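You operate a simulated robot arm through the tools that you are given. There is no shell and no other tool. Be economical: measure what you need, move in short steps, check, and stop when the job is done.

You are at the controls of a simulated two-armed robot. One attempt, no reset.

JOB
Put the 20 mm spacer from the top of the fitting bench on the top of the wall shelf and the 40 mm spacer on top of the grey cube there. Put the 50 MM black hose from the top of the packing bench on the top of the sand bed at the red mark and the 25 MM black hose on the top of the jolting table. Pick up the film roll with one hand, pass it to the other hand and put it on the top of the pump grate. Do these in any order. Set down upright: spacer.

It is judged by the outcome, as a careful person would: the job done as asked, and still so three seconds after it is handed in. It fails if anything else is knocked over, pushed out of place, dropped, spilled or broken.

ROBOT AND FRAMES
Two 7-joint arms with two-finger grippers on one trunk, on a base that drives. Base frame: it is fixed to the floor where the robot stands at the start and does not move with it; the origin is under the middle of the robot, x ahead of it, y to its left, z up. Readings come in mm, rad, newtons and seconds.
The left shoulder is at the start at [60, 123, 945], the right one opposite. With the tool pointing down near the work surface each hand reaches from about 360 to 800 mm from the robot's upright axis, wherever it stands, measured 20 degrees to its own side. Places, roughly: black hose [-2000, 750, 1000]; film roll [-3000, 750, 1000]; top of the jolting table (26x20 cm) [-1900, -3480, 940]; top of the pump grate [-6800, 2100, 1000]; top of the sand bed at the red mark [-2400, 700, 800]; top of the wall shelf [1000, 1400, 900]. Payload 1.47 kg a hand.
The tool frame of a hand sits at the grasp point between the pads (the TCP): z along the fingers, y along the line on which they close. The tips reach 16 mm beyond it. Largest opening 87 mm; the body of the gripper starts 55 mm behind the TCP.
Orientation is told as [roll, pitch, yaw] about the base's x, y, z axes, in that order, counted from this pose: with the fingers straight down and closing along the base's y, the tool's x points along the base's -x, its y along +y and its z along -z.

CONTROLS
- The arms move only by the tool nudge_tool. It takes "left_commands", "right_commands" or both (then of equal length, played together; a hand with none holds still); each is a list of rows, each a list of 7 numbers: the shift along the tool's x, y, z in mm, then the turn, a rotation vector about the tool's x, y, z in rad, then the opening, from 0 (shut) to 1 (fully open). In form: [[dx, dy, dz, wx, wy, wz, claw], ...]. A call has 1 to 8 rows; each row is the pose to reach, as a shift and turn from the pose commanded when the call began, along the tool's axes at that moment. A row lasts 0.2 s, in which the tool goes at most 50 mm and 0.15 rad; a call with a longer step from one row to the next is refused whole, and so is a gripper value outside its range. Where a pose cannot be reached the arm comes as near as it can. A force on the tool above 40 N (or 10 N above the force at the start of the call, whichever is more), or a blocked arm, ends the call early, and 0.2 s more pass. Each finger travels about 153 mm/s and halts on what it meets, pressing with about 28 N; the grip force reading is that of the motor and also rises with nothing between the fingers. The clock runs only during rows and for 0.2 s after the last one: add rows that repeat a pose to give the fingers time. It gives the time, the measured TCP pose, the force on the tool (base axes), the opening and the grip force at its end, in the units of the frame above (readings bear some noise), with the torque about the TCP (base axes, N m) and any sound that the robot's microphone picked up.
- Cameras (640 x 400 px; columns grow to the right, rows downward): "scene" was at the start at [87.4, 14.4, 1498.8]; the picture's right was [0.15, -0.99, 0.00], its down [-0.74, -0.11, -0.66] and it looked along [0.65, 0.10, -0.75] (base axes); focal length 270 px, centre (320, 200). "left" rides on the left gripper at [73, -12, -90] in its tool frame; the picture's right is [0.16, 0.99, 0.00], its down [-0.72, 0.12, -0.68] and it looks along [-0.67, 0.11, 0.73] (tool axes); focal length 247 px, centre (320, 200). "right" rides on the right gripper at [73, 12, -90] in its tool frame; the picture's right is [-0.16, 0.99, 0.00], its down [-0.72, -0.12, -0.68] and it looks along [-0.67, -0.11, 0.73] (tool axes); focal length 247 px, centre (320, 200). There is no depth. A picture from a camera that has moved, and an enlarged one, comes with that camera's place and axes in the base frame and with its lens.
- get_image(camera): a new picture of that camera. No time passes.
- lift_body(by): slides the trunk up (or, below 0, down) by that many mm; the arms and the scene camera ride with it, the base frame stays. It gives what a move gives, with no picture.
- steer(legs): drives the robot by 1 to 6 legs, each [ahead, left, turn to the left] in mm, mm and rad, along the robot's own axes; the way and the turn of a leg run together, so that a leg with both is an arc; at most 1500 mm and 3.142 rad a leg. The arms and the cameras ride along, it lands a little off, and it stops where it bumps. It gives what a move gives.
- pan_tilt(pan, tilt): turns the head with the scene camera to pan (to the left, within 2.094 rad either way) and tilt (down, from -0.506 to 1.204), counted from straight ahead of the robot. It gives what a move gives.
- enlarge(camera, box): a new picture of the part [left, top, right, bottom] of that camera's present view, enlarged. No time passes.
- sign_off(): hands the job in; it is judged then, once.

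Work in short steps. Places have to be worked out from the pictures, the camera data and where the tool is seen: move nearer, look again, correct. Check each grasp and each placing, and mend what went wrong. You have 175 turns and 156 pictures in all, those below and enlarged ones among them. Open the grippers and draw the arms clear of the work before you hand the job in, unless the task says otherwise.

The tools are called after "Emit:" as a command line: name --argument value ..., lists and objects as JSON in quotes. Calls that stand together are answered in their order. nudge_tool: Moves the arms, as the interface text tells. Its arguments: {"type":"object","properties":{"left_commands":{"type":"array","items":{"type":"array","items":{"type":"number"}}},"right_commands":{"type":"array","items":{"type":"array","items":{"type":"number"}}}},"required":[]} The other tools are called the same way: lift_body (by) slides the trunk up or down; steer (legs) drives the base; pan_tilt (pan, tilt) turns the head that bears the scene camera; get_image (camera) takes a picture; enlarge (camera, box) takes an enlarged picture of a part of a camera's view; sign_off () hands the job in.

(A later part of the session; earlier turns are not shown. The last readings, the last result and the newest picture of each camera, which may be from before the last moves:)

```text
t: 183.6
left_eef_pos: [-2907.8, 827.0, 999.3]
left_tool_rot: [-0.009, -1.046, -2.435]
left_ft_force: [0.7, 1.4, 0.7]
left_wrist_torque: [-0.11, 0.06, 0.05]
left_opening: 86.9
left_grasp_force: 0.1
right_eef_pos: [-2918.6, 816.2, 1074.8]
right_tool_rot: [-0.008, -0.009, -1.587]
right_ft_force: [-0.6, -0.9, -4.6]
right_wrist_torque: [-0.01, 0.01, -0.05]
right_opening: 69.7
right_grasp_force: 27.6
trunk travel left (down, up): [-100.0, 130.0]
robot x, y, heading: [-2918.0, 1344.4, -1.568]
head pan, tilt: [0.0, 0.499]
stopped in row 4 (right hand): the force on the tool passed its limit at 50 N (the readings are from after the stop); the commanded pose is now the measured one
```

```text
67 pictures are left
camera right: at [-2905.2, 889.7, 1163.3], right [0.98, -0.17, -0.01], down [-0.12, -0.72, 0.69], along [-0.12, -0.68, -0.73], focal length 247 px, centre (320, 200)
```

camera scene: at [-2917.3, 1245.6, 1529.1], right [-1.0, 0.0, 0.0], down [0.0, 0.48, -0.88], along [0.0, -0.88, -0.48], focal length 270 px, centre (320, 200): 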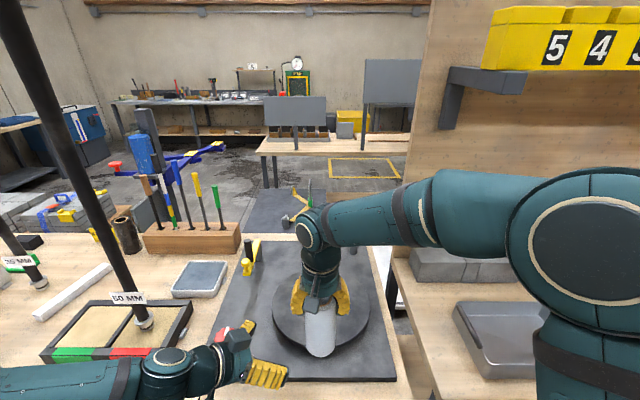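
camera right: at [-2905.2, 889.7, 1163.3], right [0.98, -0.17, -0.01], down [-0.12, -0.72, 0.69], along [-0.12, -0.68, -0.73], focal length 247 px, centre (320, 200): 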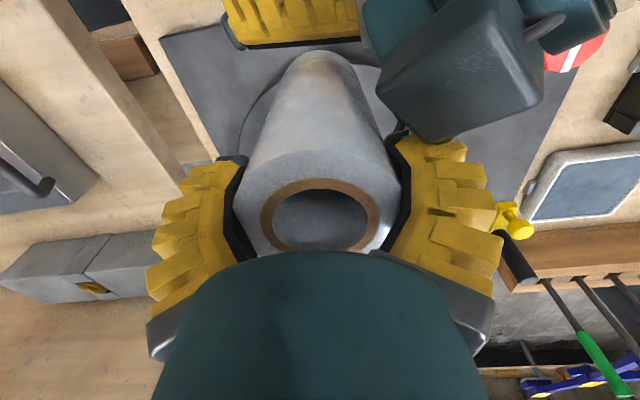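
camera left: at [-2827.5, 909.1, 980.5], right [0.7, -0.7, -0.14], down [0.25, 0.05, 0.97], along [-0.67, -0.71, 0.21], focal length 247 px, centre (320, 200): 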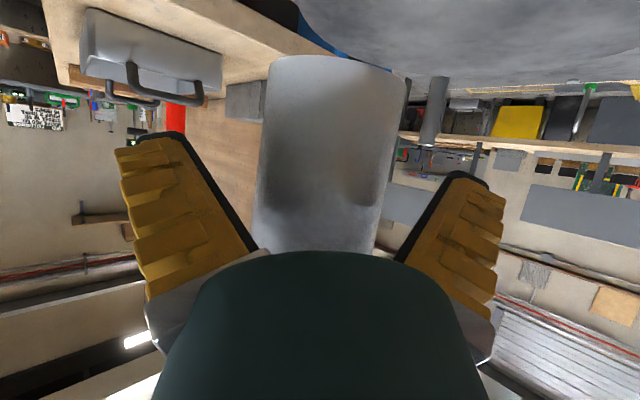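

The left gripper's side box touched the right finger, so this arrangement is too tight; the roll is still held (69.7 mm). I back the left hand out and will instead hand over end-to-end with the roll lying horizontally between the hands.

Emit:
nudge_tool --left_commands '[[22, 0, -37, 0, 0, 0, 1], [44, 0, -75, 0, 0, 0, 1], [65, 0, -112, 0, 0, 0, 1], [65, 0, -150, 0, 0, 0, 1], [65, 0, -190, 0, 0, 0, 1], [65, 0, -190, 0, 0, 0, 1]]'

Emit:
get_image --camera "scene"

```text
t: 185.0
left_eef_pos: [-2745.0, 932.8, 1041.4]
left_tool_rot: [-0.011, -1.046, -2.436]
left_ft_force: [-1.0, 0.2, -0.2]
left_wrist_torque: [0.01, 0.03, -0.02]
left_opening: 87.3
left_grasp_force: 0.1
left hand out of reach, approached as far as the arm can: row 4, 5, 6
right_eef_pos: [-2918.5, 816.3, 1075.3]
right_tool_rot: [-0.01, -0.008, -1.588]
right_ft_force: [-0.1, 0.1, -3.9]
right_wrist_torque: [0.01, 0.0, 0.0]
right_opening: 69.6
right_grasp_force: 27.8
trunk travel left (down, up): [-100.0, 130.0]
robot x, y, heading: [-2919.9, 1345.0, -1.572]
head pan, tilt: [0.0, 0.499]
```

```text
66 pictures are left
camera scene: at [-2917.8, 1243.5, 1528.8], right [-1.0, 0.0, 0.0], down [0.0, 0.48, -0.88], along [0.0, -0.88, -0.48], focal length 270 px, centre (320, 200)
```

scene: 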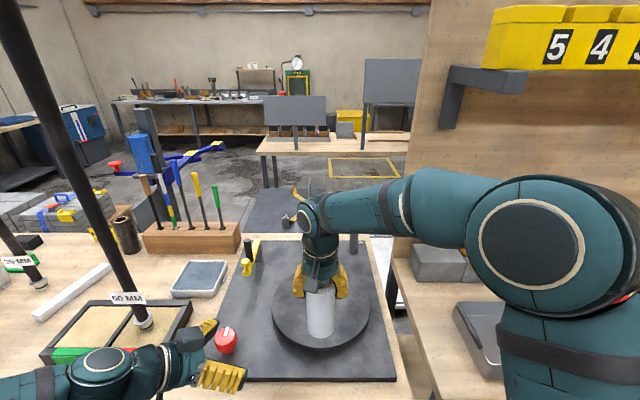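

I untip the left hand while moving it left, and begin turning the right hand so the roll lies horizontally pointing left.

Emit:
nudge_tool --left_commands '[[-4, 13, -7, 0, 0.148, 0, 1], [-8, 27, -14, 0, 0.296, 0, 1], [-12, 40, -21, 0, 0.444, 0, 1], [-16, 54, -28, 0, 0.592, 0, 1], [-20, 67, -35, 0, 0.74, 0, 1], [-24, 81, -43, 0, 0.888, 0, 1], [-27, 95, -51, 0, 1.036, 0, 1], [-27, 95, -51, 0, 1.046, 0, 1]]'

Emit:
nudge_tool --left_commands '[[0, 0, 0, 0, 0, -0.14, 1], [0, 0, 0, 0, 0, -0.28, 1], [0, 0, 0, 0, 0, -0.42, 1], [0, 0, 0, 0, 0, -0.56, 1], [0, 0, 0, 0, 0, -0.7, 1], [0, 0, 0, 0, 0, -0.84, 1], [0, 0, 0, 0, 0, -0.868, 1], [0, 0, 0, 0, 0, -0.868, 1]]' --right_commands '[[0, 0, -5, -0.12, 0, 0, 0], [0, 0, -10, -0.24, 0, 0, 0], [0, 0, -15, -0.36, 0, 0, 0], [0, 0, -20, -0.48, 0, 0, 0], [0, 0, -25, -0.6, 0, 0, 0], [0, 0, -30, -0.72, 0, 0, 0], [0, 0, -30, -0.84, 0, 0, 0], [0, 0, -30, -0.96, 0, 0, 0]]'

Emit:
get_image --camera "scene"

```text
t: 186.8
left_eef_pos: [-2660.6, 880.4, 1091.5]
left_tool_rot: [0.0, 0.0, -2.44]
left_ft_force: [-0.1, 1.2, -0.4]
left_wrist_torque: [0.01, -0.01, 0.04]
left_opening: 86.8
left_grasp_force: 0.0
right_eef_pos: [-2918.2, 818.5, 1076.0]
right_tool_rot: [-0.009, -0.01, -1.585]
right_ft_force: [0.5, -0.2, -4.0]
right_wrist_torque: [-0.01, -0.01, 0.0]
right_opening: 69.8
right_grasp_force: 28.5
trunk travel left (down, up): [-100.0, 130.0]
robot x, y, heading: [-2916.1, 1341.7, -1.569]
head pan, tilt: [0.0, 0.499]
```

```text
t: 188.6
left_eef_pos: [-2661.5, 879.0, 1090.3]
left_tool_rot: [-0.003, 0.004, -1.573]
left_ft_force: [-0.8, 0.3, -0.5]
left_wrist_torque: [0.0, -0.01, -0.01]
left_opening: 87.2
left_grasp_force: 0.0
right_eef_pos: [-2918.3, 817.8, 1105.6]
right_tool_rot: [0.953, -0.01, -1.588]
right_ft_force: [-0.5, -0.6, -3.3]
right_wrist_torque: [0.0, 0.15, 0.02]
right_opening: 69.8
right_grasp_force: 28.1
trunk travel left (down, up): [-100.0, 130.0]
robot x, y, heading: [-2919.6, 1343.8, -1.567]
head pan, tilt: [0.0, 0.499]
```

```text
65 pictures are left
camera scene: at [-2918.1, 1244.3, 1528.9], right [-1.0, 0.0, 0.0], down [0.0, 0.48, -0.88], along [0.0, -0.88, -0.48], focal length 270 px, centre (320, 200)
```

scene: 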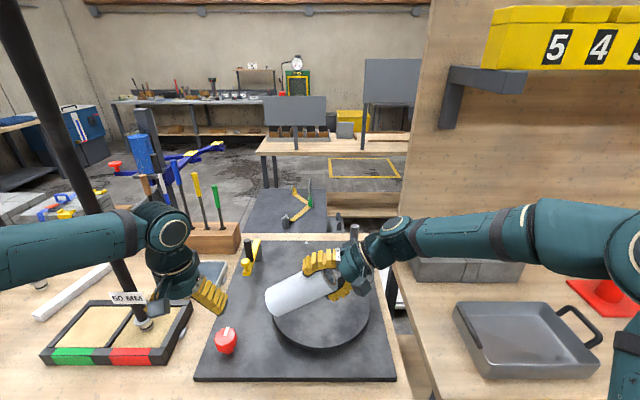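

It works. I finish turning the right hand and turn the left one to point right, at a standoff facing the roll's free end.

Emit:
nudge_tool --left_commands '[[-8, -7, -2, 0.147, 0, 0, 1], [-16, -14, -4, 0.294, 0, 0, 1], [-24, -21, -6, 0.441, 0, 0, 1], [-32, -28, -8, 0.588, 0, 0, 1], [-40, -35, -10, 0.735, 0, 0, 1], [-48, -42, -12, 0.882, 0, 0, 1], [-55, -50, -14, 1.029, 0, 0, 1], [-61, -57, -16, 1.176, 0, 0, 1]]' --right_commands '[[0, 0, 0, -0.1, 0, 0, 0], [0, 0, 0, -0.2, 0, 0, 0], [0, 0, 0, -0.3, 0, 0, 0], [0, 0, 0, -0.4, 0, 0, 0], [0, 0, 0, -0.5, 0, 0, 0], [0, 0, 0, -0.61, 0, 0, 0], [0, 0, 0, -0.61, 0, 0, 0], [0, 0, 0, -0.61, 0, 0, 0]]'

Emit:
nudge_tool --left_commands '[[0, 0, 0, 0.14, 0, 0, 1], [0, 0, 0, 0.28, 0, 0, 1], [0, 0, 0, 0.395, 0, 0, 1], [0, 0, 0, 0.395, 0, 0, 1]]'

Emit:
get_image --camera "scene"

Emit:
get_image --camera "left"

```text
t: 190.4
left_eef_pos: [-2717.4, 817.5, 1107.0]
left_tool_rot: [-1.183, 0.002, -1.574]
left_ft_force: [0.1, 0.0, -0.4]
left_wrist_torque: [0.0, 0.01, -0.04]
left_opening: 87.0
left_grasp_force: 0.0
right_eef_pos: [-2918.2, 817.9, 1105.4]
right_tool_rot: [1.562, -0.009, -1.587]
right_ft_force: [0.1, 0.0, -3.6]
right_wrist_torque: [0.01, 0.17, 0.03]
right_opening: 69.4
right_grasp_force: 27.6
trunk travel left (down, up): [-100.0, 130.0]
robot x, y, heading: [-2919.4, 1344.7, -1.568]
head pan, tilt: [0.0, 0.499]
```

```text
t: 191.4
left_eef_pos: [-2718.3, 817.6, 1106.7]
left_tool_rot: [-1.576, 0.002, -1.573]
left_ft_force: [-0.4, -0.5, 0.0]
left_wrist_torque: [-0.04, 0.01, 0.0]
left_opening: 87.0
left_grasp_force: 0.0
right_eef_pos: [-2917.9, 817.5, 1105.6]
right_tool_rot: [1.563, -0.009, -1.586]
right_ft_force: [-0.2, 0.5, -2.9]
right_wrist_torque: [0.02, 0.2, -0.03]
right_opening: 69.5
right_grasp_force: 27.4
trunk travel left (down, up): [-100.0, 130.0]
robot x, y, heading: [-2921.0, 1345.7, -1.566]
head pan, tilt: [0.0, 0.499]
```

```text
64 pictures are left
camera scene: at [-2917.7, 1244.8, 1529.0], right [-1.0, 0.0, 0.0], down [0.0, 0.48, -0.88], along [0.0, -0.88, -0.48], focal length 270 px, centre (320, 200)
```

scene: 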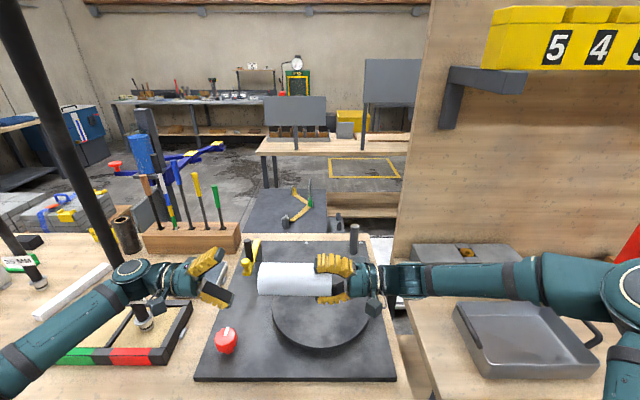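

```text
63 pictures are left
camera left: at [-2627.9, 890.1, 1117.2], right [0.0, 0.16, -0.99], down [0.68, -0.73, -0.12], along [-0.74, -0.67, -0.11], focal length 247 px, centre (320, 200)
```

left: 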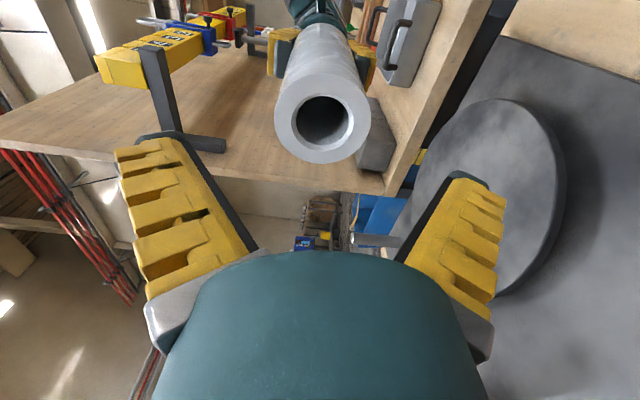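

Nicely lined up. I advance the left hand 115 mm along the roll's axis and close on it.

Emit:
nudge_tool --left_commands '[[0, 0, 40, 0, 0, 0, 1], [0, 0, 80, 0, 0, 0, 1], [0, 0, 112, 0, 0, 0, 1], [0, 0, 112, 0, 0, 0, 1]]'

Emit:
get_image --camera "left"

```text
t: 192.4
left_eef_pos: [-2829.0, 818.4, 1106.5]
left_tool_rot: [-1.573, 0.002, -1.57]
left_ft_force: [10.0, -4.7, -7.9]
left_wrist_torque: [-0.17, -0.04, -0.02]
left_opening: 90.1
left_grasp_force: 0.7
right_eef_pos: [-2917.5, 819.3, 1106.3]
right_tool_rot: [1.561, -0.008, -1.586]
right_ft_force: [-10.9, 3.6, 3.3]
right_wrist_torque: [0.17, -0.57, 0.38]
right_opening: 69.3
right_grasp_force: 28.2
trunk travel left (down, up): [-100.0, 130.0]
robot x, y, heading: [-2913.7, 1345.7, -1.571]
head pan, tilt: [0.0, 0.499]
```

```text
62 pictures are left
camera left: at [-2738.8, 889.7, 1117.1], right [0.0, 0.16, -0.99], down [0.68, -0.72, -0.12], along [-0.73, -0.67, -0.11], focal length 247 px, centre (320, 200)
```

left: 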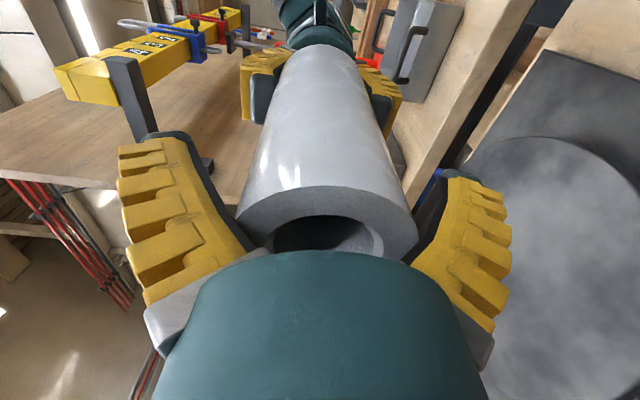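

The roll end touches the lower finger slightly. I back off 15 mm and shift 5 mm down, then close.

Emit:
nudge_tool --left_commands '[[0, 0, -15, 0, 0, 0, 1], [0, 5, -15, 0, 0, 0, 1], [0, 5, -15, 0, 0, 0, 1]]'

Emit:
get_image --camera "left"

```text
t: 193.2
left_eef_pos: [-2814.6, 817.9, 1101.6]
left_tool_rot: [-1.575, 0.003, -1.576]
left_ft_force: [-0.7, 0.4, 0.8]
left_wrist_torque: [-0.02, -0.01, -0.01]
left_opening: 87.2
left_grasp_force: 0.0
right_eef_pos: [-2917.3, 818.8, 1104.6]
right_tool_rot: [1.561, -0.008, -1.587]
right_ft_force: [-0.5, 0.8, -2.3]
right_wrist_torque: [-0.02, 0.18, 0.0]
right_opening: 69.6
right_grasp_force: 27.7
trunk travel left (down, up): [-100.0, 130.0]
robot x, y, heading: [-2914.8, 1346.0, -1.569]
head pan, tilt: [0.0, 0.499]
```

```text
61 pictures are left
camera left: at [-2724.2, 889.5, 1112.7], right [0.0, 0.16, -0.99], down [0.68, -0.73, -0.12], along [-0.74, -0.67, -0.11], focal length 247 px, centre (320, 200)
```

left: 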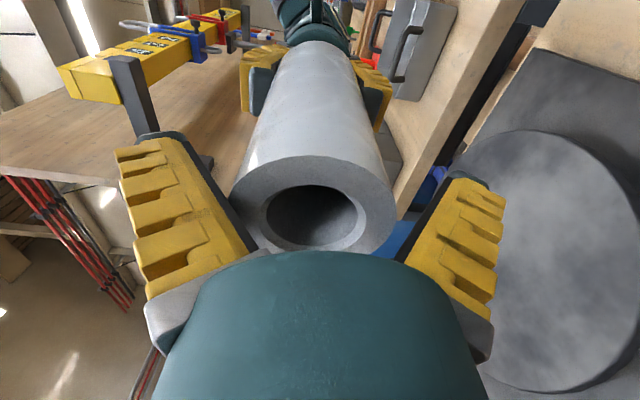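

Clear now and centred. Close the left fingers.

Emit:
nudge_tool --left_commands '[[0, -1, 0, 0, 0, 0, 0.7], [0, -1, 0, 0, 0, 0, 0.4], [0, -1, 0, 0, 0, 0, 0], [0, -1, 0, 0, 0, 0, 0], [0, -1, 0, 0, 0, 0, 0]]'

Emit:
get_image --camera "left"

```text
t: 194.4
left_eef_pos: [-2813.4, 817.5, 1103.1]
left_tool_rot: [-1.575, 0.003, -1.569]
left_ft_force: [16.7, -8.8, 4.0]
left_wrist_torque: [-0.16, 0.4, 0.17]
left_opening: 68.9
left_grasp_force: 28.4
right_eef_pos: [-2919.0, 818.1, 1105.7]
right_tool_rot: [1.559, -0.01, -1.59]
right_ft_force: [-17.4, 8.7, -7.0]
right_wrist_torque: [0.14, 0.17, 0.68]
right_opening: 69.0
right_grasp_force: 27.3
trunk travel left (down, up): [-100.0, 130.0]
robot x, y, heading: [-2917.3, 1345.0, -1.57]
head pan, tilt: [0.0, 0.499]
```

```text
60 pictures are left
camera left: at [-2723.9, 889.3, 1113.7], right [0.0, 0.16, -0.99], down [0.68, -0.72, -0.12], along [-0.73, -0.67, -0.11], focal length 247 px, centre (320, 200)
```

left: 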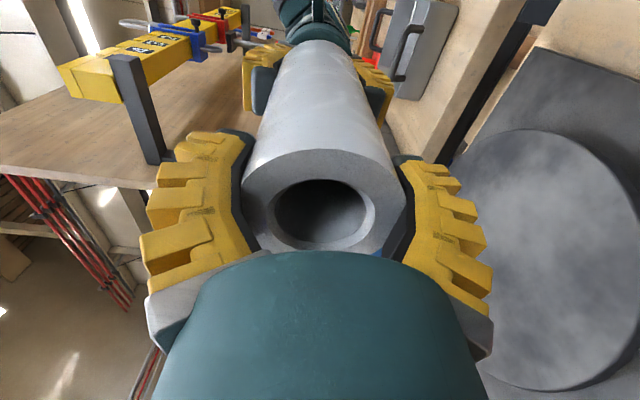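

Both hands hold it. I open the right hand and draw it back along its axis.

Emit:
nudge_tool --right_commands '[[0, 0, 0, 0, 0, 0, 0.85], [0, 0, 0, 0, 0, 0, 1], [0, 0, 0, 0, 0, 0, 1], [0, 0, -25, 0, 0, 0, 1], [0, 0, -60, 0, 0, 0, 1], [0, 0, -100, 0, 0, 0, 1], [0, 0, -140, 0, 0, 0, 1], [0, 0, -140, 0, 0, 0, 1]]'

Emit:
get_image --camera "scene"

Emit:
get_image --camera "left"

```text
t: 196.2
left_eef_pos: [-2813.9, 818.6, 1102.1]
left_tool_rot: [-1.576, 0.002, -1.575]
left_ft_force: [0.2, 0.1, 0.8]
left_wrist_torque: [0.02, -0.2, -0.04]
left_opening: 68.6
left_grasp_force: 28.4
right_eef_pos: [-3058.1, 823.4, 1106.1]
right_tool_rot: [1.562, -0.009, -1.586]
right_ft_force: [0.0, -0.1, -1.0]
right_wrist_torque: [-0.01, -0.03, -0.03]
right_opening: 86.9
right_grasp_force: 0.0
trunk travel left (down, up): [-100.0, 130.0]
robot x, y, heading: [-2921.1, 1343.1, -1.57]
head pan, tilt: [0.0, 0.499]
```

```text
59 pictures are left
camera scene: at [-2917.2, 1244.5, 1529.0], right [-1.0, 0.0, 0.0], down [0.0, 0.48, -0.88], along [0.0, -0.88, -0.48], focal length 270 px, centre (320, 200)
```

scene: 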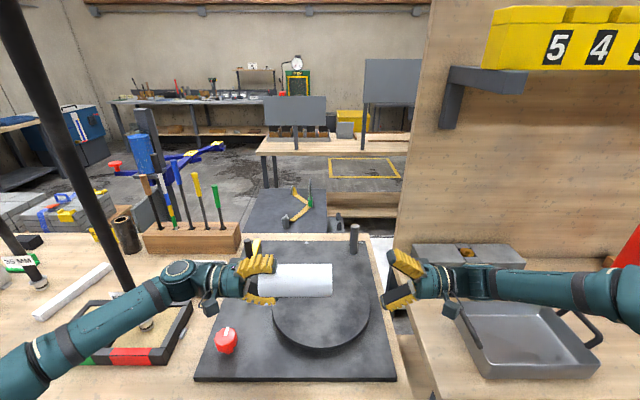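

```text
58 pictures are left
camera left: at [-2724.1, 889.6, 1113.6], right [0.0, 0.16, -0.99], down [0.68, -0.73, -0.12], along [-0.74, -0.67, -0.11], focal length 247 px, centre (320, 200)
```

left: 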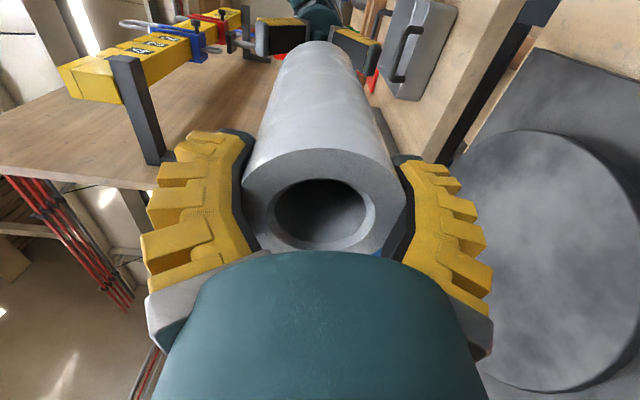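

Hand-over achieved: left holds the roll alone. I turn both hands back to point down.

Emit:
nudge_tool --left_commands '[[0, 0, 0, -0.12, 0, 0, 0], [0, 0, 0, -0.24, 0, 0, 0], [0, 0, 0, -0.36, 0, 0, 0], [0, 0, 0, -0.48, 0, 0, 0], [0, 0, 0, -0.6, 0, 0, 0], [0, 0, 0, -0.72, 0, 0, 0], [0, 0, 0, -0.84, 0, 0, 0], [0, 0, 0, -0.96, 0, 0, 0]]' --right_commands '[[0, 0, -10, 0.12, 0, 0, 1], [0, 0, -20, 0.24, 0, 0, 1], [0, 0, -30, 0.36, 0, 0, 1], [0, 0, -40, 0.48, 0, 0, 1], [0, 0, -50, 0.6, 0, 0, 1], [0, 0, -60, 0.72, 0, 0, 1], [0, 0, -70, 0.84, 0, 0, 1], [0, 0, -80, 0.96, 0, 0, 1]]'

Emit:
nudge_tool --left_commands '[[0, 0, 0, -0.12, 0, 0, 0], [0, 0, 0, -0.24, 0, 0, 0], [0, 0, 0, -0.36, 0, 0, 0], [0, 0, 0, -0.48, 0, 0, 0], [0, 0, 0, -0.615, 0, 0, 0], [0, 0, 0, -0.615, 0, 0, 0]]' --right_commands '[[0, 0, 0, 0.12, 0, 0, 1], [0, 0, 0, 0.24, 0, 0, 1], [0, 0, 0, 0.36, 0, 0, 1], [0, 0, 0, 0.48, 0, 0, 1], [0, 0, 0, 0.61, 0, 0, 1], [0, 0, 0, 0.61, 0, 0, 1]]'

Emit:
get_image --camera "left"

```text
t: 198.0
left_eef_pos: [-2813.2, 816.9, 1102.7]
left_tool_rot: [-0.614, 0.002, -1.567]
left_ft_force: [0.8, -0.8, -0.3]
left_wrist_torque: [0.01, -0.09, 0.0]
left_opening: 68.4
left_grasp_force: 27.6
right_eef_pos: [-3136.6, 820.3, 1107.4]
right_tool_rot: [0.598, -0.009, -1.586]
right_ft_force: [0.1, 0.2, -0.4]
right_wrist_torque: [0.01, 0.03, 0.0]
right_opening: 87.1
right_grasp_force: 0.0
trunk travel left (down, up): [-100.0, 130.0]
robot x, y, heading: [-2917.7, 1343.5, -1.571]
head pan, tilt: [0.0, 0.499]
```

```text
t: 199.4
left_eef_pos: [-2735.0, 859.6, 1081.2]
left_tool_rot: [0.004, 0.004, -1.574]
left_ft_force: [-0.8, 0.2, 0.1]
left_wrist_torque: [0.01, 0.0, 0.04]
left_opening: 67.5
left_grasp_force: 27.6
left hand out of reach, approached as far as the arm can: row 1, 2, 3, 4, 5, 6
right_eef_pos: [-3138.9, 822.1, 1106.2]
right_tool_rot: [-0.009, -0.009, -1.587]
right_ft_force: [0.4, 0.0, -0.2]
right_wrist_torque: [0.01, -0.02, 0.03]
right_opening: 87.1
right_grasp_force: 0.0
trunk travel left (down, up): [-100.0, 130.0]
robot x, y, heading: [-2915.1, 1342.1, -1.57]
head pan, tilt: [0.0, 0.499]
```

```text
57 pictures are left
camera left: at [-2745.8, 932.1, 1170.2], right [0.99, 0.16, 0.0], down [0.11, -0.73, 0.68], along [0.11, -0.67, -0.73], focal length 247 px, centre (320, 200)
```

left: 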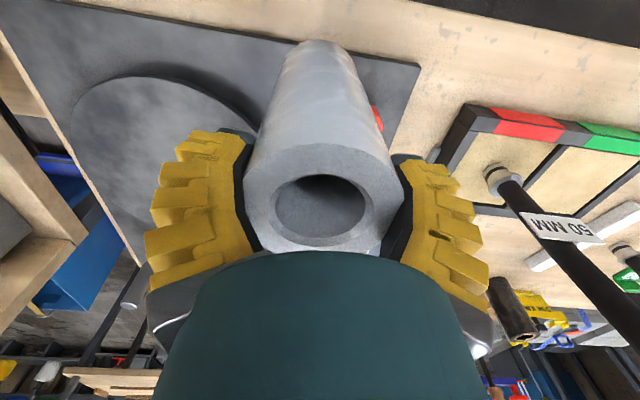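

Roll secure in the left hand, pointing down. I back away from the bench, turn to face west (−x) and look along the aisle.

Emit:
steer --legs '[[-270, 0, 0], [0, 0, -1.571]]'

Emit:
pan_tilt --pan 0.0 --tilt 0.25

Emit:
get_image --camera "scene"

```text
t: 205.2
left_eef_pos: [-3399.3, 1437.5, 1080.9]
left_tool_rot: [0.003, 0.005, -3.139]
left_ft_force: [0.2, 0.4, 0.5]
left_wrist_torque: [0.0, 0.02, 0.01]
left_opening: 67.2
left_grasp_force: 27.5
right_eef_pos: [-3440.6, 1839.9, 1106.8]
right_tool_rot: [-0.009, -0.01, 3.131]
right_ft_force: [0.3, -0.4, -0.9]
right_wrist_torque: [0.04, -0.02, 0.0]
right_opening: 87.3
right_grasp_force: 0.0
trunk travel left (down, up): [-100.0, 130.0]
robot x, y, heading: [-2923.3, 1626.1, -3.132]
head pan, tilt: [0.0, 0.499]
```

```text
t: 205.9
left_eef_pos: [-3401.6, 1435.7, 1080.3]
left_tool_rot: [0.001, 0.004, -3.139]
left_ft_force: [-0.4, -0.6, 0.0]
left_wrist_torque: [0.0, 0.0, 0.02]
left_opening: 67.2
left_grasp_force: 27.9
right_eef_pos: [-3439.8, 1840.5, 1106.8]
right_tool_rot: [-0.009, -0.009, 3.131]
right_ft_force: [0.6, -0.6, 0.4]
right_wrist_torque: [0.02, -0.01, -0.02]
right_opening: 86.9
right_grasp_force: 0.1
trunk travel left (down, up): [-100.0, 130.0]
robot x, y, heading: [-2920.8, 1622.7, -3.132]
head pan, tilt: [0.0, 0.25]
```

```text
56 pictures are left
camera scene: at [-3022.0, 1625.5, 1552.0], right [-0.01, 1.0, 0.0], down [0.25, 0.0, -0.97], along [-0.97, -0.01, -0.25], focal length 270 px, centre (320, 200)
```

scene: 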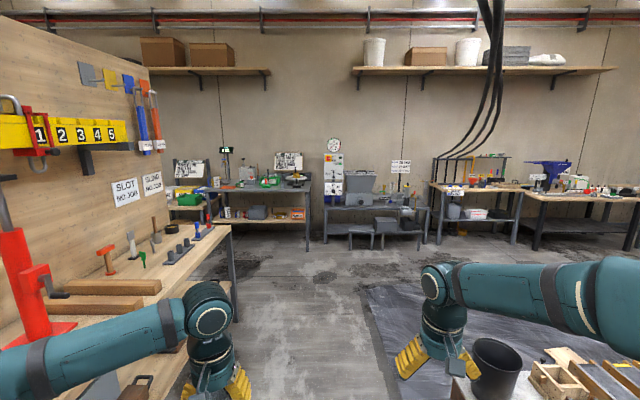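

The pump stand with the hopper is ahead at [-6800,2100]. I drive 2500 mm along the aisle and look again.

Emit:
steer --legs '[[1300, 0, -0.01], [1200, 0, 0], [0, -450, 0]]'

Emit:
get_image --camera "scene"

```text
t: 222.2
left_eef_pos: [-5872.0, 1924.5, 1081.0]
left_tool_rot: [0.003, 0.003, 3.12]
left_ft_force: [-0.4, -0.5, 0.5]
left_wrist_torque: [0.0, 0.04, 0.01]
left_opening: 66.7
left_grasp_force: 28.0
right_eef_pos: [-5903.5, 2329.4, 1106.4]
right_tool_rot: [-0.007, -0.009, 3.105]
right_ft_force: [-0.5, 0.3, -0.8]
right_wrist_torque: [0.02, -0.02, -0.04]
right_opening: 86.8
right_grasp_force: 0.0
trunk travel left (down, up): [-100.0, 130.0]
robot x, y, heading: [-5384.0, 2098.9, 3.123]
head pan, tilt: [0.0, 0.25]
```

```text
55 pictures are left
camera scene: at [-5489.3, 2104.1, 1552.1], right [0.02, 1.0, 0.0], down [0.25, 0.0, -0.97], along [-0.97, 0.02, -0.25], focal length 270 px, centre (320, 200)
```

scene: 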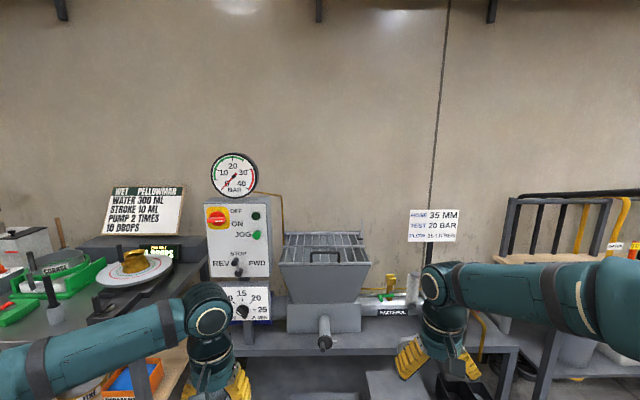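

The grate covers the hopper in front. I zoom in on it.

Emit:
enlarge --camera "scene" --box '[240, 210, 420, 360]'

Emit:
get_image --camera "left"

```text
2.67 times, centred on (330, 285) of scene
camera zoom: at [-5489.3, 2104.1, 1552.1], right [0.02, 1.0, 0.0], down [0.25, 0.0, -0.97], along [-0.97, 0.02, -0.25], focal length 721 px, centre (293, -27)
```

zoom: 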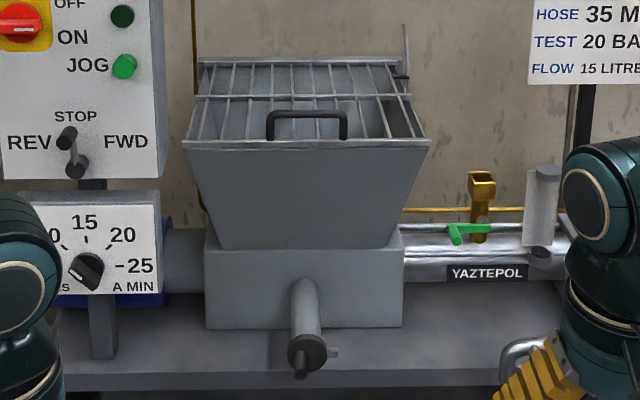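

```text
53 pictures are left
camera left: at [-5799.6, 1935.0, 1170.2], right [0.14, -0.99, 0.0], down [-0.73, -0.1, 0.68], along [-0.67, -0.09, -0.73], focal length 247 px, centre (320, 200)
```

left: 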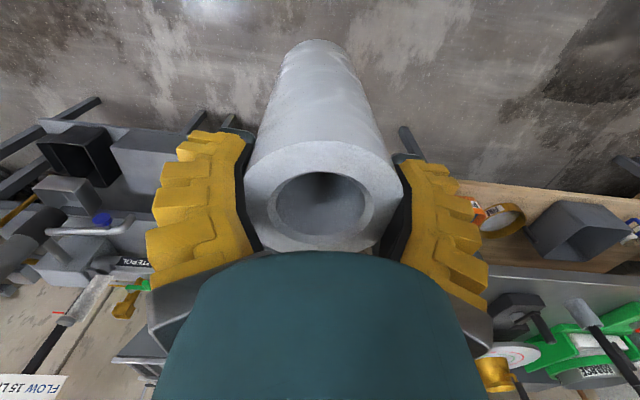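

The grate spans roughly y 1950–2345 with a handle at its front middle. I drive closer (450 mm) and right 110 mm, then measure again.

Emit:
steer --legs '[[0, -110, 0.018], [420, 0, 0]]'

Emit:
pan_tilt --pan 0.0 --tilt 0.55

Emit:
get_image --camera "scene"

Emit:
get_image --camera "right"

```text
t: 226.0
left_eef_pos: [-6288.1, 2028.5, 1079.7]
left_tool_rot: [0.001, 0.004, 3.136]
left_ft_force: [0.7, 0.6, -0.2]
left_wrist_torque: [-0.03, -0.02, 0.0]
left_opening: 66.7
left_grasp_force: 28.1
right_eef_pos: [-6325.1, 2431.4, 1106.4]
right_tool_rot: [-0.009, -0.01, 3.123]
right_ft_force: [-0.6, -0.4, -0.5]
right_wrist_torque: [0.01, 0.03, 0.02]
right_opening: 87.0
right_grasp_force: 0.1
trunk travel left (down, up): [-100.0, 130.0]
robot x, y, heading: [-5803.0, 2210.9, 3.142]
head pan, tilt: [0.0, 0.25]
```

```text
t: 226.8
left_eef_pos: [-6286.6, 2027.7, 1081.6]
left_tool_rot: [0.002, 0.003, 3.135]
left_ft_force: [-1.0, -0.7, 0.5]
left_wrist_torque: [0.0, -0.01, 0.03]
left_opening: 66.6
left_grasp_force: 28.0
right_eef_pos: [-6324.7, 2431.7, 1106.8]
right_tool_rot: [-0.009, -0.007, 3.122]
right_ft_force: [0.1, -0.6, 0.6]
right_wrist_torque: [0.02, 0.0, -0.03]
right_opening: 87.2
right_grasp_force: 0.1
trunk travel left (down, up): [-100.0, 130.0]
robot x, y, heading: [-5802.1, 2213.8, 3.144]
head pan, tilt: [0.0, 0.55]
```

```text
52 pictures are left
camera scene: at [-5903.2, 2213.5, 1524.5], right [0.0, 1.0, 0.0], down [0.52, 0.0, -0.85], along [-0.85, 0.0, -0.52], focal length 270 px, centre (320, 200)
```

scene: 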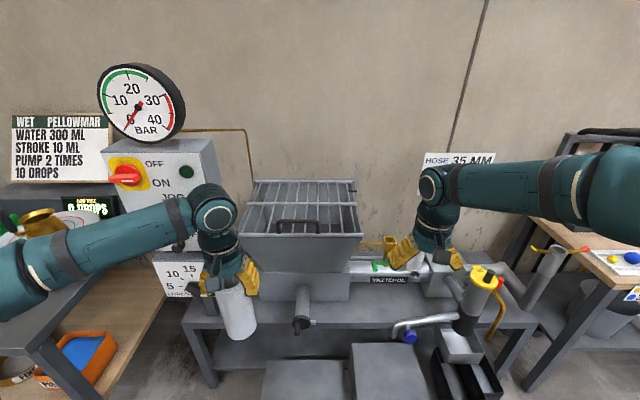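

```text
51 pictures are left
camera right: at [-6250.5, 2416.4, 1195.4], right [-0.18, -0.98, -0.01], down [-0.72, 0.12, 0.69], along [-0.68, 0.13, -0.73], focal length 247 px, centre (320, 200)
```

right: 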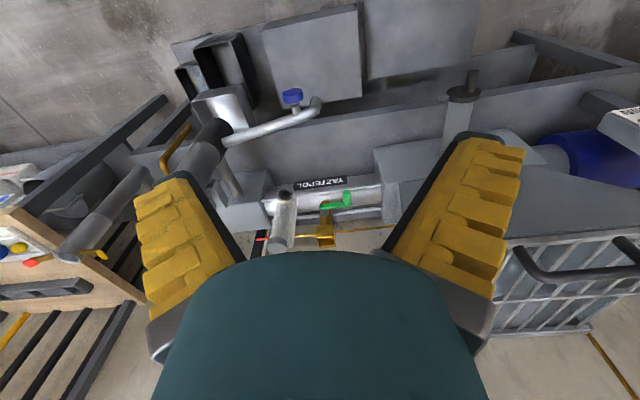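

Grate: z≈985, x −6578…−6952, y 1949…2346; the free area left of the handle is around [-6640,2020]. I drive 120 mm closer.

Emit:
steer --legs '[[120, 0, 0]]'

Emit:
nudge_tool --left_commands '[[0, 0, -25, 0, 0, 0, 0], [0, 0, -50, 0, 0, 0, 0], [0, 0, -75, 0, 0, 0, 0], [0, 0, -90, 0, 0, 0, 0], [0, 0, -90, 0, 0, 0, 0]]'

Emit:
get_image --camera "left"

```text
t: 228.0
left_eef_pos: [-6408.1, 2028.1, 1080.1]
left_tool_rot: [0.001, 0.006, 3.135]
left_ft_force: [-0.9, 1.2, -0.3]
left_wrist_torque: [0.0, -0.04, 0.01]
left_opening: 66.2
left_grasp_force: 27.9
right_eef_pos: [-6445.4, 2430.8, 1106.6]
right_tool_rot: [-0.009, -0.006, 3.123]
right_ft_force: [-0.4, 0.2, -0.5]
right_wrist_torque: [0.01, -0.03, -0.02]
right_opening: 86.9
right_grasp_force: 0.0
trunk travel left (down, up): [-100.0, 130.0]
robot x, y, heading: [-5923.9, 2209.0, 3.138]
head pan, tilt: [0.0, 0.55]
```

```text
t: 229.2
left_eef_pos: [-6410.3, 2013.7, 1158.2]
left_tool_rot: [0.001, 0.005, 3.134]
left_ft_force: [-0.2, 0.1, 0.0]
left_wrist_torque: [0.01, -0.02, 0.02]
left_opening: 66.4
left_grasp_force: 28.1
left hand out of reach, approached as far as the arm can: row 2, 3, 4, 5
right_eef_pos: [-6444.3, 2431.3, 1105.5]
right_tool_rot: [-0.009, -0.009, 3.123]
right_ft_force: [0.1, 0.4, 0.0]
right_wrist_torque: [0.0, 0.01, -0.02]
right_opening: 87.0
right_grasp_force: 0.1
trunk travel left (down, up): [-100.0, 130.0]
robot x, y, heading: [-5924.4, 2210.1, 3.146]
head pan, tilt: [0.0, 0.55]
```

```text
50 pictures are left
camera left: at [-6337.7, 2024.7, 1246.1], right [0.15, -0.99, 0.0], down [-0.73, -0.11, 0.68], along [-0.67, -0.1, -0.73], focal length 247 px, centre (320, 200)
```

left: 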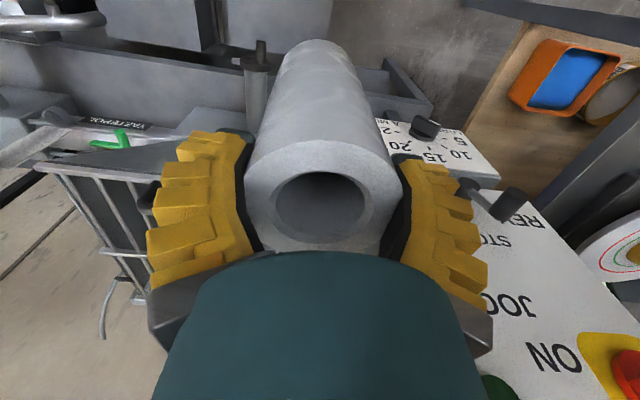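

I move forward over the grate to about [-6665,2030], keeping height, and check.

Emit:
nudge_tool --left_commands '[[-45, -2, 0, 0, 0, 0, 0], [-90, -2, 0, 0, 0, 0, 0], [-135, -2, 0, 0, 0, 0, 0], [-180, -2, 0, 0, 0, 0, 0], [-225, -2, 0, 0, 0, 0, 0], [-255, -2, 0, 0, 0, 0, 0], [-255, -2, 0, 0, 0, 0, 0]]'

Emit:
get_image --camera "scene"

Emit:
get_image --camera "left"

```text
t: 230.8
left_eef_pos: [-6488.9, 1922.4, 1117.2]
left_tool_rot: [0.001, 0.001, 3.135]
left_ft_force: [0.8, 0.0, -0.3]
left_wrist_torque: [-0.05, 0.04, -0.02]
left_opening: 66.4
left_grasp_force: 28.1
left hand out of reach, approached as far as the arm can: row 1, 2, 3, 4, 5, 6, 7
right_eef_pos: [-6443.7, 2433.4, 1106.9]
right_tool_rot: [-0.008, -0.008, 3.122]
right_ft_force: [0.1, -0.1, 0.5]
right_wrist_torque: [0.0, 0.01, -0.04]
right_opening: 87.0
right_grasp_force: 0.0
trunk travel left (down, up): [-100.0, 130.0]
robot x, y, heading: [-5926.0, 2208.2, 3.138]
head pan, tilt: [0.0, 0.55]
```

```text
49 pictures are left
camera scene: at [-6023.0, 2214.0, 1524.4], right [0.0, 1.0, 0.0], down [0.52, 0.0, -0.85], along [-0.85, 0.0, -0.52], focal length 270 px, centre (320, 200)
```

scene: 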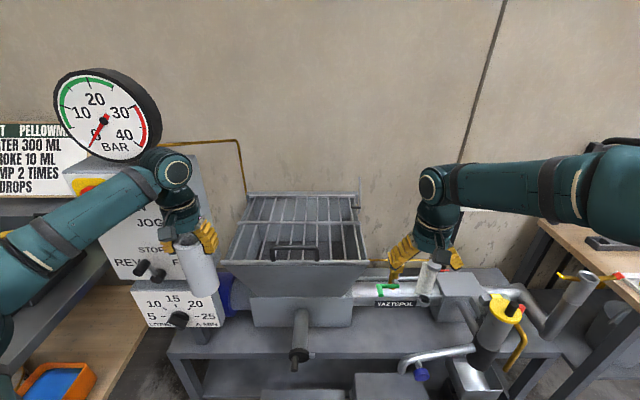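

```text
48 pictures are left
camera left: at [-6416.9, 1933.8, 1206.7], right [0.15, -0.99, 0.0], down [-0.73, -0.11, 0.68], along [-0.67, -0.1, -0.73], focal length 247 px, centre (320, 200)
```

left: 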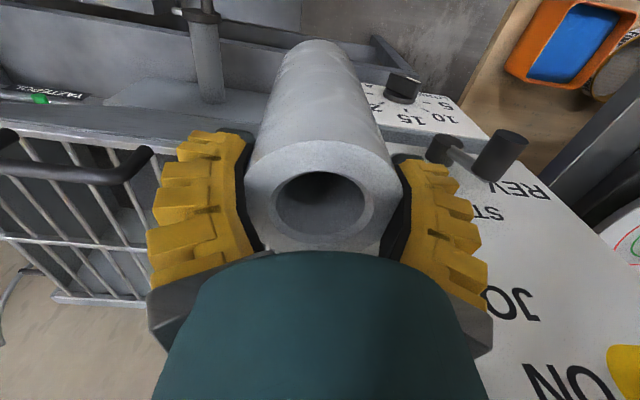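

The left arm is stuck in a bad posture near its joint limits and drifted toward the panel. I back the robot off 300 mm first to sort out the arm in free space.

Emit:
steer --legs '[[-300, 0, 0]]'

Emit:
nudge_tool --left_commands '[[0, 0, 0, 0, 0, 0.14, 0], [0, 0, 0, 0, 0, 0.28, 0], [0, 0, 0, 0, 0, 0.42, 0], [0, 0, 0, 0, 0, 0.56, 0], [0, 0, 0, 0, 0, 0.7, 0], [0, 0, 0, 0, 0, 0.84, 0], [0, 0, 0, 0, 0, 0.98, 0], [0, 0, 0, 0, 0, 1.1, 0]]'

Emit:
get_image --camera "scene"

```text
t: 232.8
left_eef_pos: [-6198.8, 1921.3, 1116.8]
left_tool_rot: [0.002, 0.002, 3.136]
left_ft_force: [0.7, 0.1, 0.1]
left_wrist_torque: [0.01, 0.0, 0.03]
left_opening: 66.5
left_grasp_force: 27.9
right_eef_pos: [-6152.3, 2431.4, 1106.5]
right_tool_rot: [-0.008, -0.008, 3.124]
right_ft_force: [0.4, 0.0, 1.3]
right_wrist_torque: [-0.02, 0.0, 0.01]
right_opening: 87.0
right_grasp_force: 0.0
trunk travel left (down, up): [-100.0, 130.0]
robot x, y, heading: [-5631.9, 2210.1, 3.138]
head pan, tilt: [0.0, 0.55]
```

```text
t: 234.7
left_eef_pos: [-6199.1, 1922.4, 1117.6]
left_tool_rot: [-0.002, 0.002, 2.036]
left_ft_force: [-0.1, -0.2, 0.4]
left_wrist_torque: [0.04, -0.01, 0.01]
left_opening: 66.2
left_grasp_force: 28.2
right_eef_pos: [-6153.5, 2431.4, 1107.1]
right_tool_rot: [-0.01, -0.01, 3.124]
right_ft_force: [0.6, -0.1, 0.2]
right_wrist_torque: [-0.01, 0.02, 0.01]
right_opening: 86.9
right_grasp_force: 0.0
trunk travel left (down, up): [-100.0, 130.0]
robot x, y, heading: [-5633.5, 2212.2, -3.143]
head pan, tilt: [0.0, 0.55]
```

```text
47 pictures are left
camera scene: at [-5732.9, 2213.1, 1524.4], right [0.0, 1.0, 0.0], down [0.52, 0.0, -0.85], along [-0.85, 0.0, -0.52], focal length 270 px, centre (320, 200)
```

scene: 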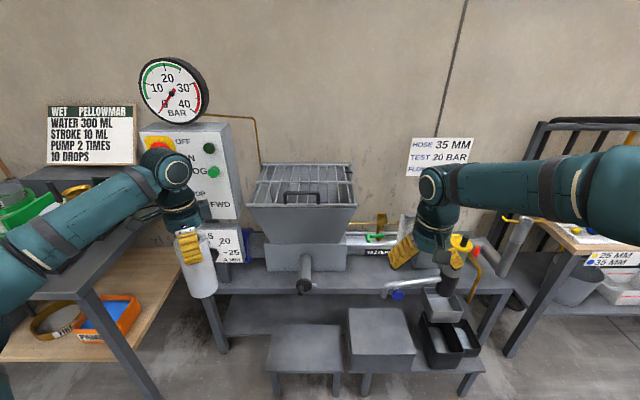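

No reach complaint with the turned wrist. I test moving 100 mm toward the middle and 30 mm up.

Emit:
nudge_tool --left_commands '[[-30, -15, -10, 0, 0, 0.1, 0], [-60, -30, -20, 0, 0, 0.2, 0], [-89, -45, -30, 0, 0, 0.3, 0], [-89, -45, -30, 0, 0, 0.4, 0], [-89, -45, -30, 0, 0, 0.47, 0], [-89, -45, -30, 0, 0, 0.47, 0]]'

```text
t: 236.1
left_eef_pos: [-6157.7, 1976.1, 1133.3]
left_tool_rot: [0.0, -0.002, 1.572]
left_ft_force: [0.1, 0.2, 0.3]
left_wrist_torque: [0.0, 0.0, -0.02]
left_opening: 66.4
left_grasp_force: 28.1
left hand out of reach, approached as far as the arm can: row 1, 2, 3, 4, 5, 6
right_eef_pos: [-6152.5, 2430.6, 1106.2]
right_tool_rot: [-0.01, -0.008, 3.125]
right_ft_force: [0.6, -0.5, -0.7]
right_wrist_torque: [0.01, -0.03, -0.01]
right_opening: 87.1
right_grasp_force: 0.1
trunk travel left (down, up): [-100.0, 130.0]
robot x, y, heading: [-5634.2, 2211.3, -3.144]
head pan, tilt: [0.0, 0.55]
```

High hand positions seem to be the limit, so I raise the trunk 125 mm, which lets the arm work lower relative to its shoulder.

Emit:
lift_body --by 125

Emit:
nudge_tool --left_commands '[[0, 0, 25, 0, 0, 0, 0], [0, 0, 50, 0, 0, 0, 0], [0, 0, 75, 0, 0, 0, 0], [0, 0, 100, 0, 0, 0, 0], [0, 0, 100, 0, 0, 0, 0]]'

```text
t: 237.6
left_eef_pos: [-6157.7, 1977.5, 1258.0]
left_tool_rot: [-0.001, -0.001, 1.572]
left_ft_force: [-0.6, 0.7, -2.8]
left_wrist_torque: [-0.01, 0.02, -0.01]
left_opening: 66.0
left_grasp_force: 28.3
right_eef_pos: [-6153.4, 2429.6, 1230.8]
right_tool_rot: [-0.009, -0.008, 3.124]
right_ft_force: [-0.1, 0.0, -0.6]
right_wrist_torque: [0.01, 0.01, -0.03]
right_opening: 87.1
right_grasp_force: 0.1
trunk travel left (down, up): [-225.0, 5.0]
robot x, y, heading: [-5632.1, 2205.3, 3.141]
head pan, tilt: [0.0, 0.55]
```

```text
t: 238.8
left_eef_pos: [-6155.5, 1978.2, 1158.4]
left_tool_rot: [0.001, 0.0, 1.572]
left_ft_force: [0.1, 0.0, -3.5]
left_wrist_torque: [-0.01, 0.01, 0.02]
left_opening: 66.2
left_grasp_force: 27.9
right_eef_pos: [-6152.9, 2430.9, 1233.0]
right_tool_rot: [-0.008, -0.009, 3.124]
right_ft_force: [0.5, 0.0, 0.1]
right_wrist_torque: [-0.03, 0.01, 0.02]
right_opening: 87.3
right_grasp_force: 0.0
trunk travel left (down, up): [-225.0, 5.0]
robot x, y, heading: [-5631.4, 2210.4, 3.144]
head pan, tilt: [0.0, 0.55]
```

That freed it (and the load reads properly, −3.5 N). I shift 52 mm to the right and 60 mm forward as a test.

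Emit:
nudge_tool --left_commands '[[-26, 15, 0, 0, 0, 0, 0], [-52, 30, 0, 0, 0, 0, 0], [-52, 60, 0, 0, 0, 0, 0], [-52, 60, 0, 0, 0, 0, 0]]'

Emit:
steer --legs '[[290, 0, 0]]'

Emit:
get_image --camera "scene"

Emit:
get_image --camera "left"

```text
t: 239.8
left_eef_pos: [-6177.0, 1985.6, 1152.4]
left_tool_rot: [0.001, 0.0, 1.571]
left_ft_force: [-0.7, 0.3, -3.5]
left_wrist_torque: [0.0, 0.03, 0.02]
left_opening: 66.2
left_grasp_force: 27.9
left hand out of reach, approached as far as the arm can: row 1, 2, 3, 4
right_eef_pos: [-6151.9, 2431.2, 1232.5]
right_tool_rot: [-0.007, -0.01, 3.123]
right_ft_force: [0.0, 0.2, 1.6]
right_wrist_torque: [-0.01, 0.0, -0.02]
right_opening: 87.0
right_grasp_force: 0.1
trunk travel left (down, up): [-225.0, 5.0]
robot x, y, heading: [-5635.3, 2209.7, 3.141]
head pan, tilt: [0.0, 0.55]
```

```text
t: 241.8
left_eef_pos: [-6469.5, 1985.5, 1151.4]
left_tool_rot: [0.0, -0.003, 1.57]
left_ft_force: [0.1, -0.3, -4.1]
left_wrist_torque: [0.03, -0.03, 0.0]
left_opening: 66.3
left_grasp_force: 27.6
right_eef_pos: [-6445.5, 2430.4, 1231.8]
right_tool_rot: [-0.007, -0.01, 3.123]
right_ft_force: [-1.5, -0.4, 0.6]
right_wrist_torque: [0.0, -0.01, 0.01]
right_opening: 87.1
right_grasp_force: 0.0
trunk travel left (down, up): [-225.0, 5.0]
robot x, y, heading: [-5923.4, 2211.6, -3.137]
head pan, tilt: [0.0, 0.55]
```

```text
46 pictures are left
camera scene: at [-6024.4, 2213.2, 1649.4], right [0.0, 1.0, 0.0], down [0.52, 0.0, -0.85], along [-0.85, 0.0, -0.52], focal length 270 px, centre (320, 200)
```

scene: 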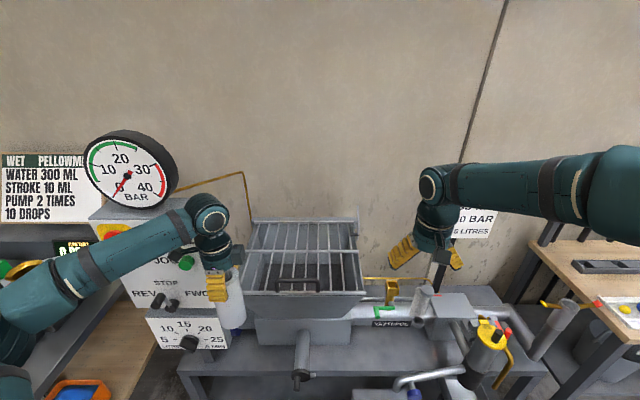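

```text
45 pictures are left
camera left: at [-6457.0, 1912.1, 1240.6], right [-0.99, -0.16, 0.0], down [-0.12, 0.72, 0.68], along [-0.11, 0.67, -0.73], focal length 247 px, centre (320, 200)
```

left: 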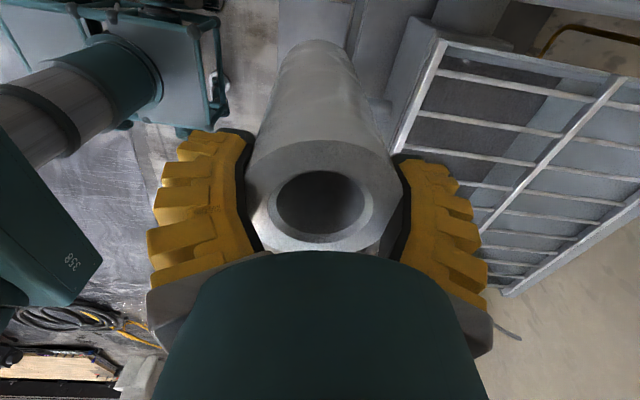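

The arm's elbow posture limits moving inward, so I let the base do that part: arm forward 80 mm and slightly outward, then check.

Emit:
nudge_tool --left_commands '[[52, -20, 0, 0, 0, 0, 0], [60, 20, 0, 0, 0, 0, 0], [70, 40, 0, 0, 0, 0, 0], [70, 40, 0, 0, 0, 0, 0]]'

```text
refused: row 1 steps farther than a row can; nothing moved
```

Step too long; I use smaller rows.

Emit:
nudge_tool --left_commands '[[30, 10, 0, 0, 0, 0, 0], [60, 20, 0, 0, 0, 0, 0], [80, 40, 0, 0, 0, 0, 0], [80, 40, 0, 0, 0, 0, 0]]'

```text
t: 242.8
left_eef_pos: [-6504.5, 1907.9, 1152.3]
left_tool_rot: [-0.003, -0.002, 1.567]
left_ft_force: [25.6, 13.4, -13.2]
left_wrist_torque: [0.02, -0.4, -0.53]
left_opening: 66.0
left_grasp_force: 27.9
right_eef_pos: [-6441.4, 2432.0, 1233.7]
right_tool_rot: [-0.007, -0.01, 3.125]
right_ft_force: [-0.4, 0.3, -0.3]
right_wrist_torque: [0.01, -0.02, -0.02]
right_opening: 86.9
right_grasp_force: 0.1
trunk travel left (down, up): [-225.0, 5.0]
robot x, y, heading: [-5924.7, 2208.6, -3.143]
head pan, tilt: [0.0, 0.55]
```

The hand touched the control panel (25 N). I pull back at once.

Emit:
nudge_tool --left_commands '[[-10, -30, 0, 0, 0, 0, 0], [-25, -55, 0, 0, 0, 0, 0], [-40, -60, 0, 0, 0, 0, 0]]'

Emit:
steer --legs '[[-250, 0, 0]]'

Emit:
get_image --camera "scene"

```text
t: 243.6
left_eef_pos: [-6448.4, 1945.7, 1151.8]
left_tool_rot: [0.0, 0.0, 1.571]
left_ft_force: [0.3, 0.1, -3.5]
left_wrist_torque: [0.02, -0.01, 0.0]
left_opening: 66.2
left_grasp_force: 28.9
right_eef_pos: [-6445.2, 2430.3, 1231.0]
right_tool_rot: [-0.008, -0.007, 3.123]
right_ft_force: [-0.3, 0.3, 0.4]
right_wrist_torque: [-0.03, 0.0, -0.01]
right_opening: 87.1
right_grasp_force: 0.0
trunk travel left (down, up): [-225.0, 5.0]
robot x, y, heading: [-5927.4, 2212.2, -3.142]
head pan, tilt: [0.0, 0.55]
```

```text
t: 245.4
left_eef_pos: [-6198.3, 1944.2, 1151.0]
left_tool_rot: [0.0, -0.001, 1.573]
left_ft_force: [0.0, -0.5, -3.4]
left_wrist_torque: [-0.01, -0.01, -0.02]
left_opening: 66.1
left_grasp_force: 28.5
right_eef_pos: [-6195.2, 2430.2, 1233.0]
right_tool_rot: [-0.007, -0.009, 3.126]
right_ft_force: [0.1, -0.8, 0.2]
right_wrist_torque: [0.01, 0.03, -0.03]
right_opening: 86.8
right_grasp_force: 0.1
trunk travel left (down, up): [-225.0, 5.0]
robot x, y, heading: [-5677.5, 2212.5, -3.142]
head pan, tilt: [0.0, 0.55]
```

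```text
44 pictures are left
camera scene: at [-5773.8, 2213.3, 1649.4], right [0.0, 1.0, 0.0], down [0.52, 0.0, -0.85], along [-0.85, 0.0, -0.52], focal length 270 px, centre (320, 200)
```

scene: 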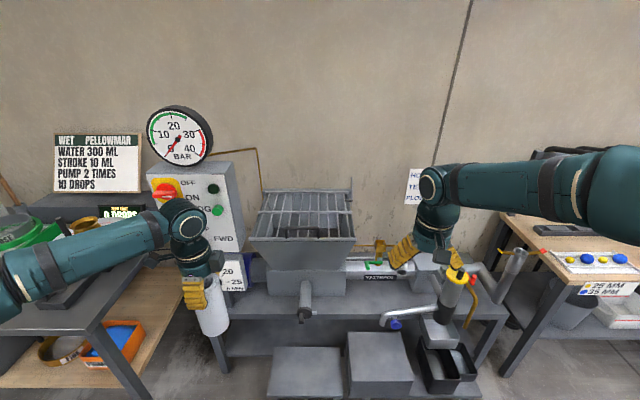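

Panel looks undisturbed. With the base doing the sideways part, I extend the arm forward here in free space (140 mm ahead, 50 outward).

Emit:
nudge_tool --left_commands '[[13, 35, 0, 0, 0, 0, 0], [26, 70, 0, 0, 0, 0, 0], [40, 105, 0, 0, 0, 0, 0], [50, 140, 0, 0, 0, 0, 0], [50, 140, 0, 0, 0, 0, 0]]'

```text
t: 246.6
left_eef_pos: [-6282.1, 1883.6, 1143.6]
left_tool_rot: [-0.001, -0.002, 1.573]
left_ft_force: [0.0, -0.1, -3.8]
left_wrist_torque: [0.04, 0.0, 0.0]
left_opening: 66.3
left_grasp_force: 28.2
left hand out of reach, approached as far as the arm can: row 3, 4, 5
right_eef_pos: [-6195.0, 2430.0, 1231.8]
right_tool_rot: [-0.008, -0.008, 3.127]
right_ft_force: [0.7, 0.3, 0.1]
right_wrist_torque: [-0.02, 0.0, -0.03]
right_opening: 87.3
right_grasp_force: 0.1
trunk travel left (down, up): [-225.0, 5.0]
robot x, y, heading: [-5676.5, 2210.1, -3.141]
head pan, tilt: [0.0, 0.55]
```

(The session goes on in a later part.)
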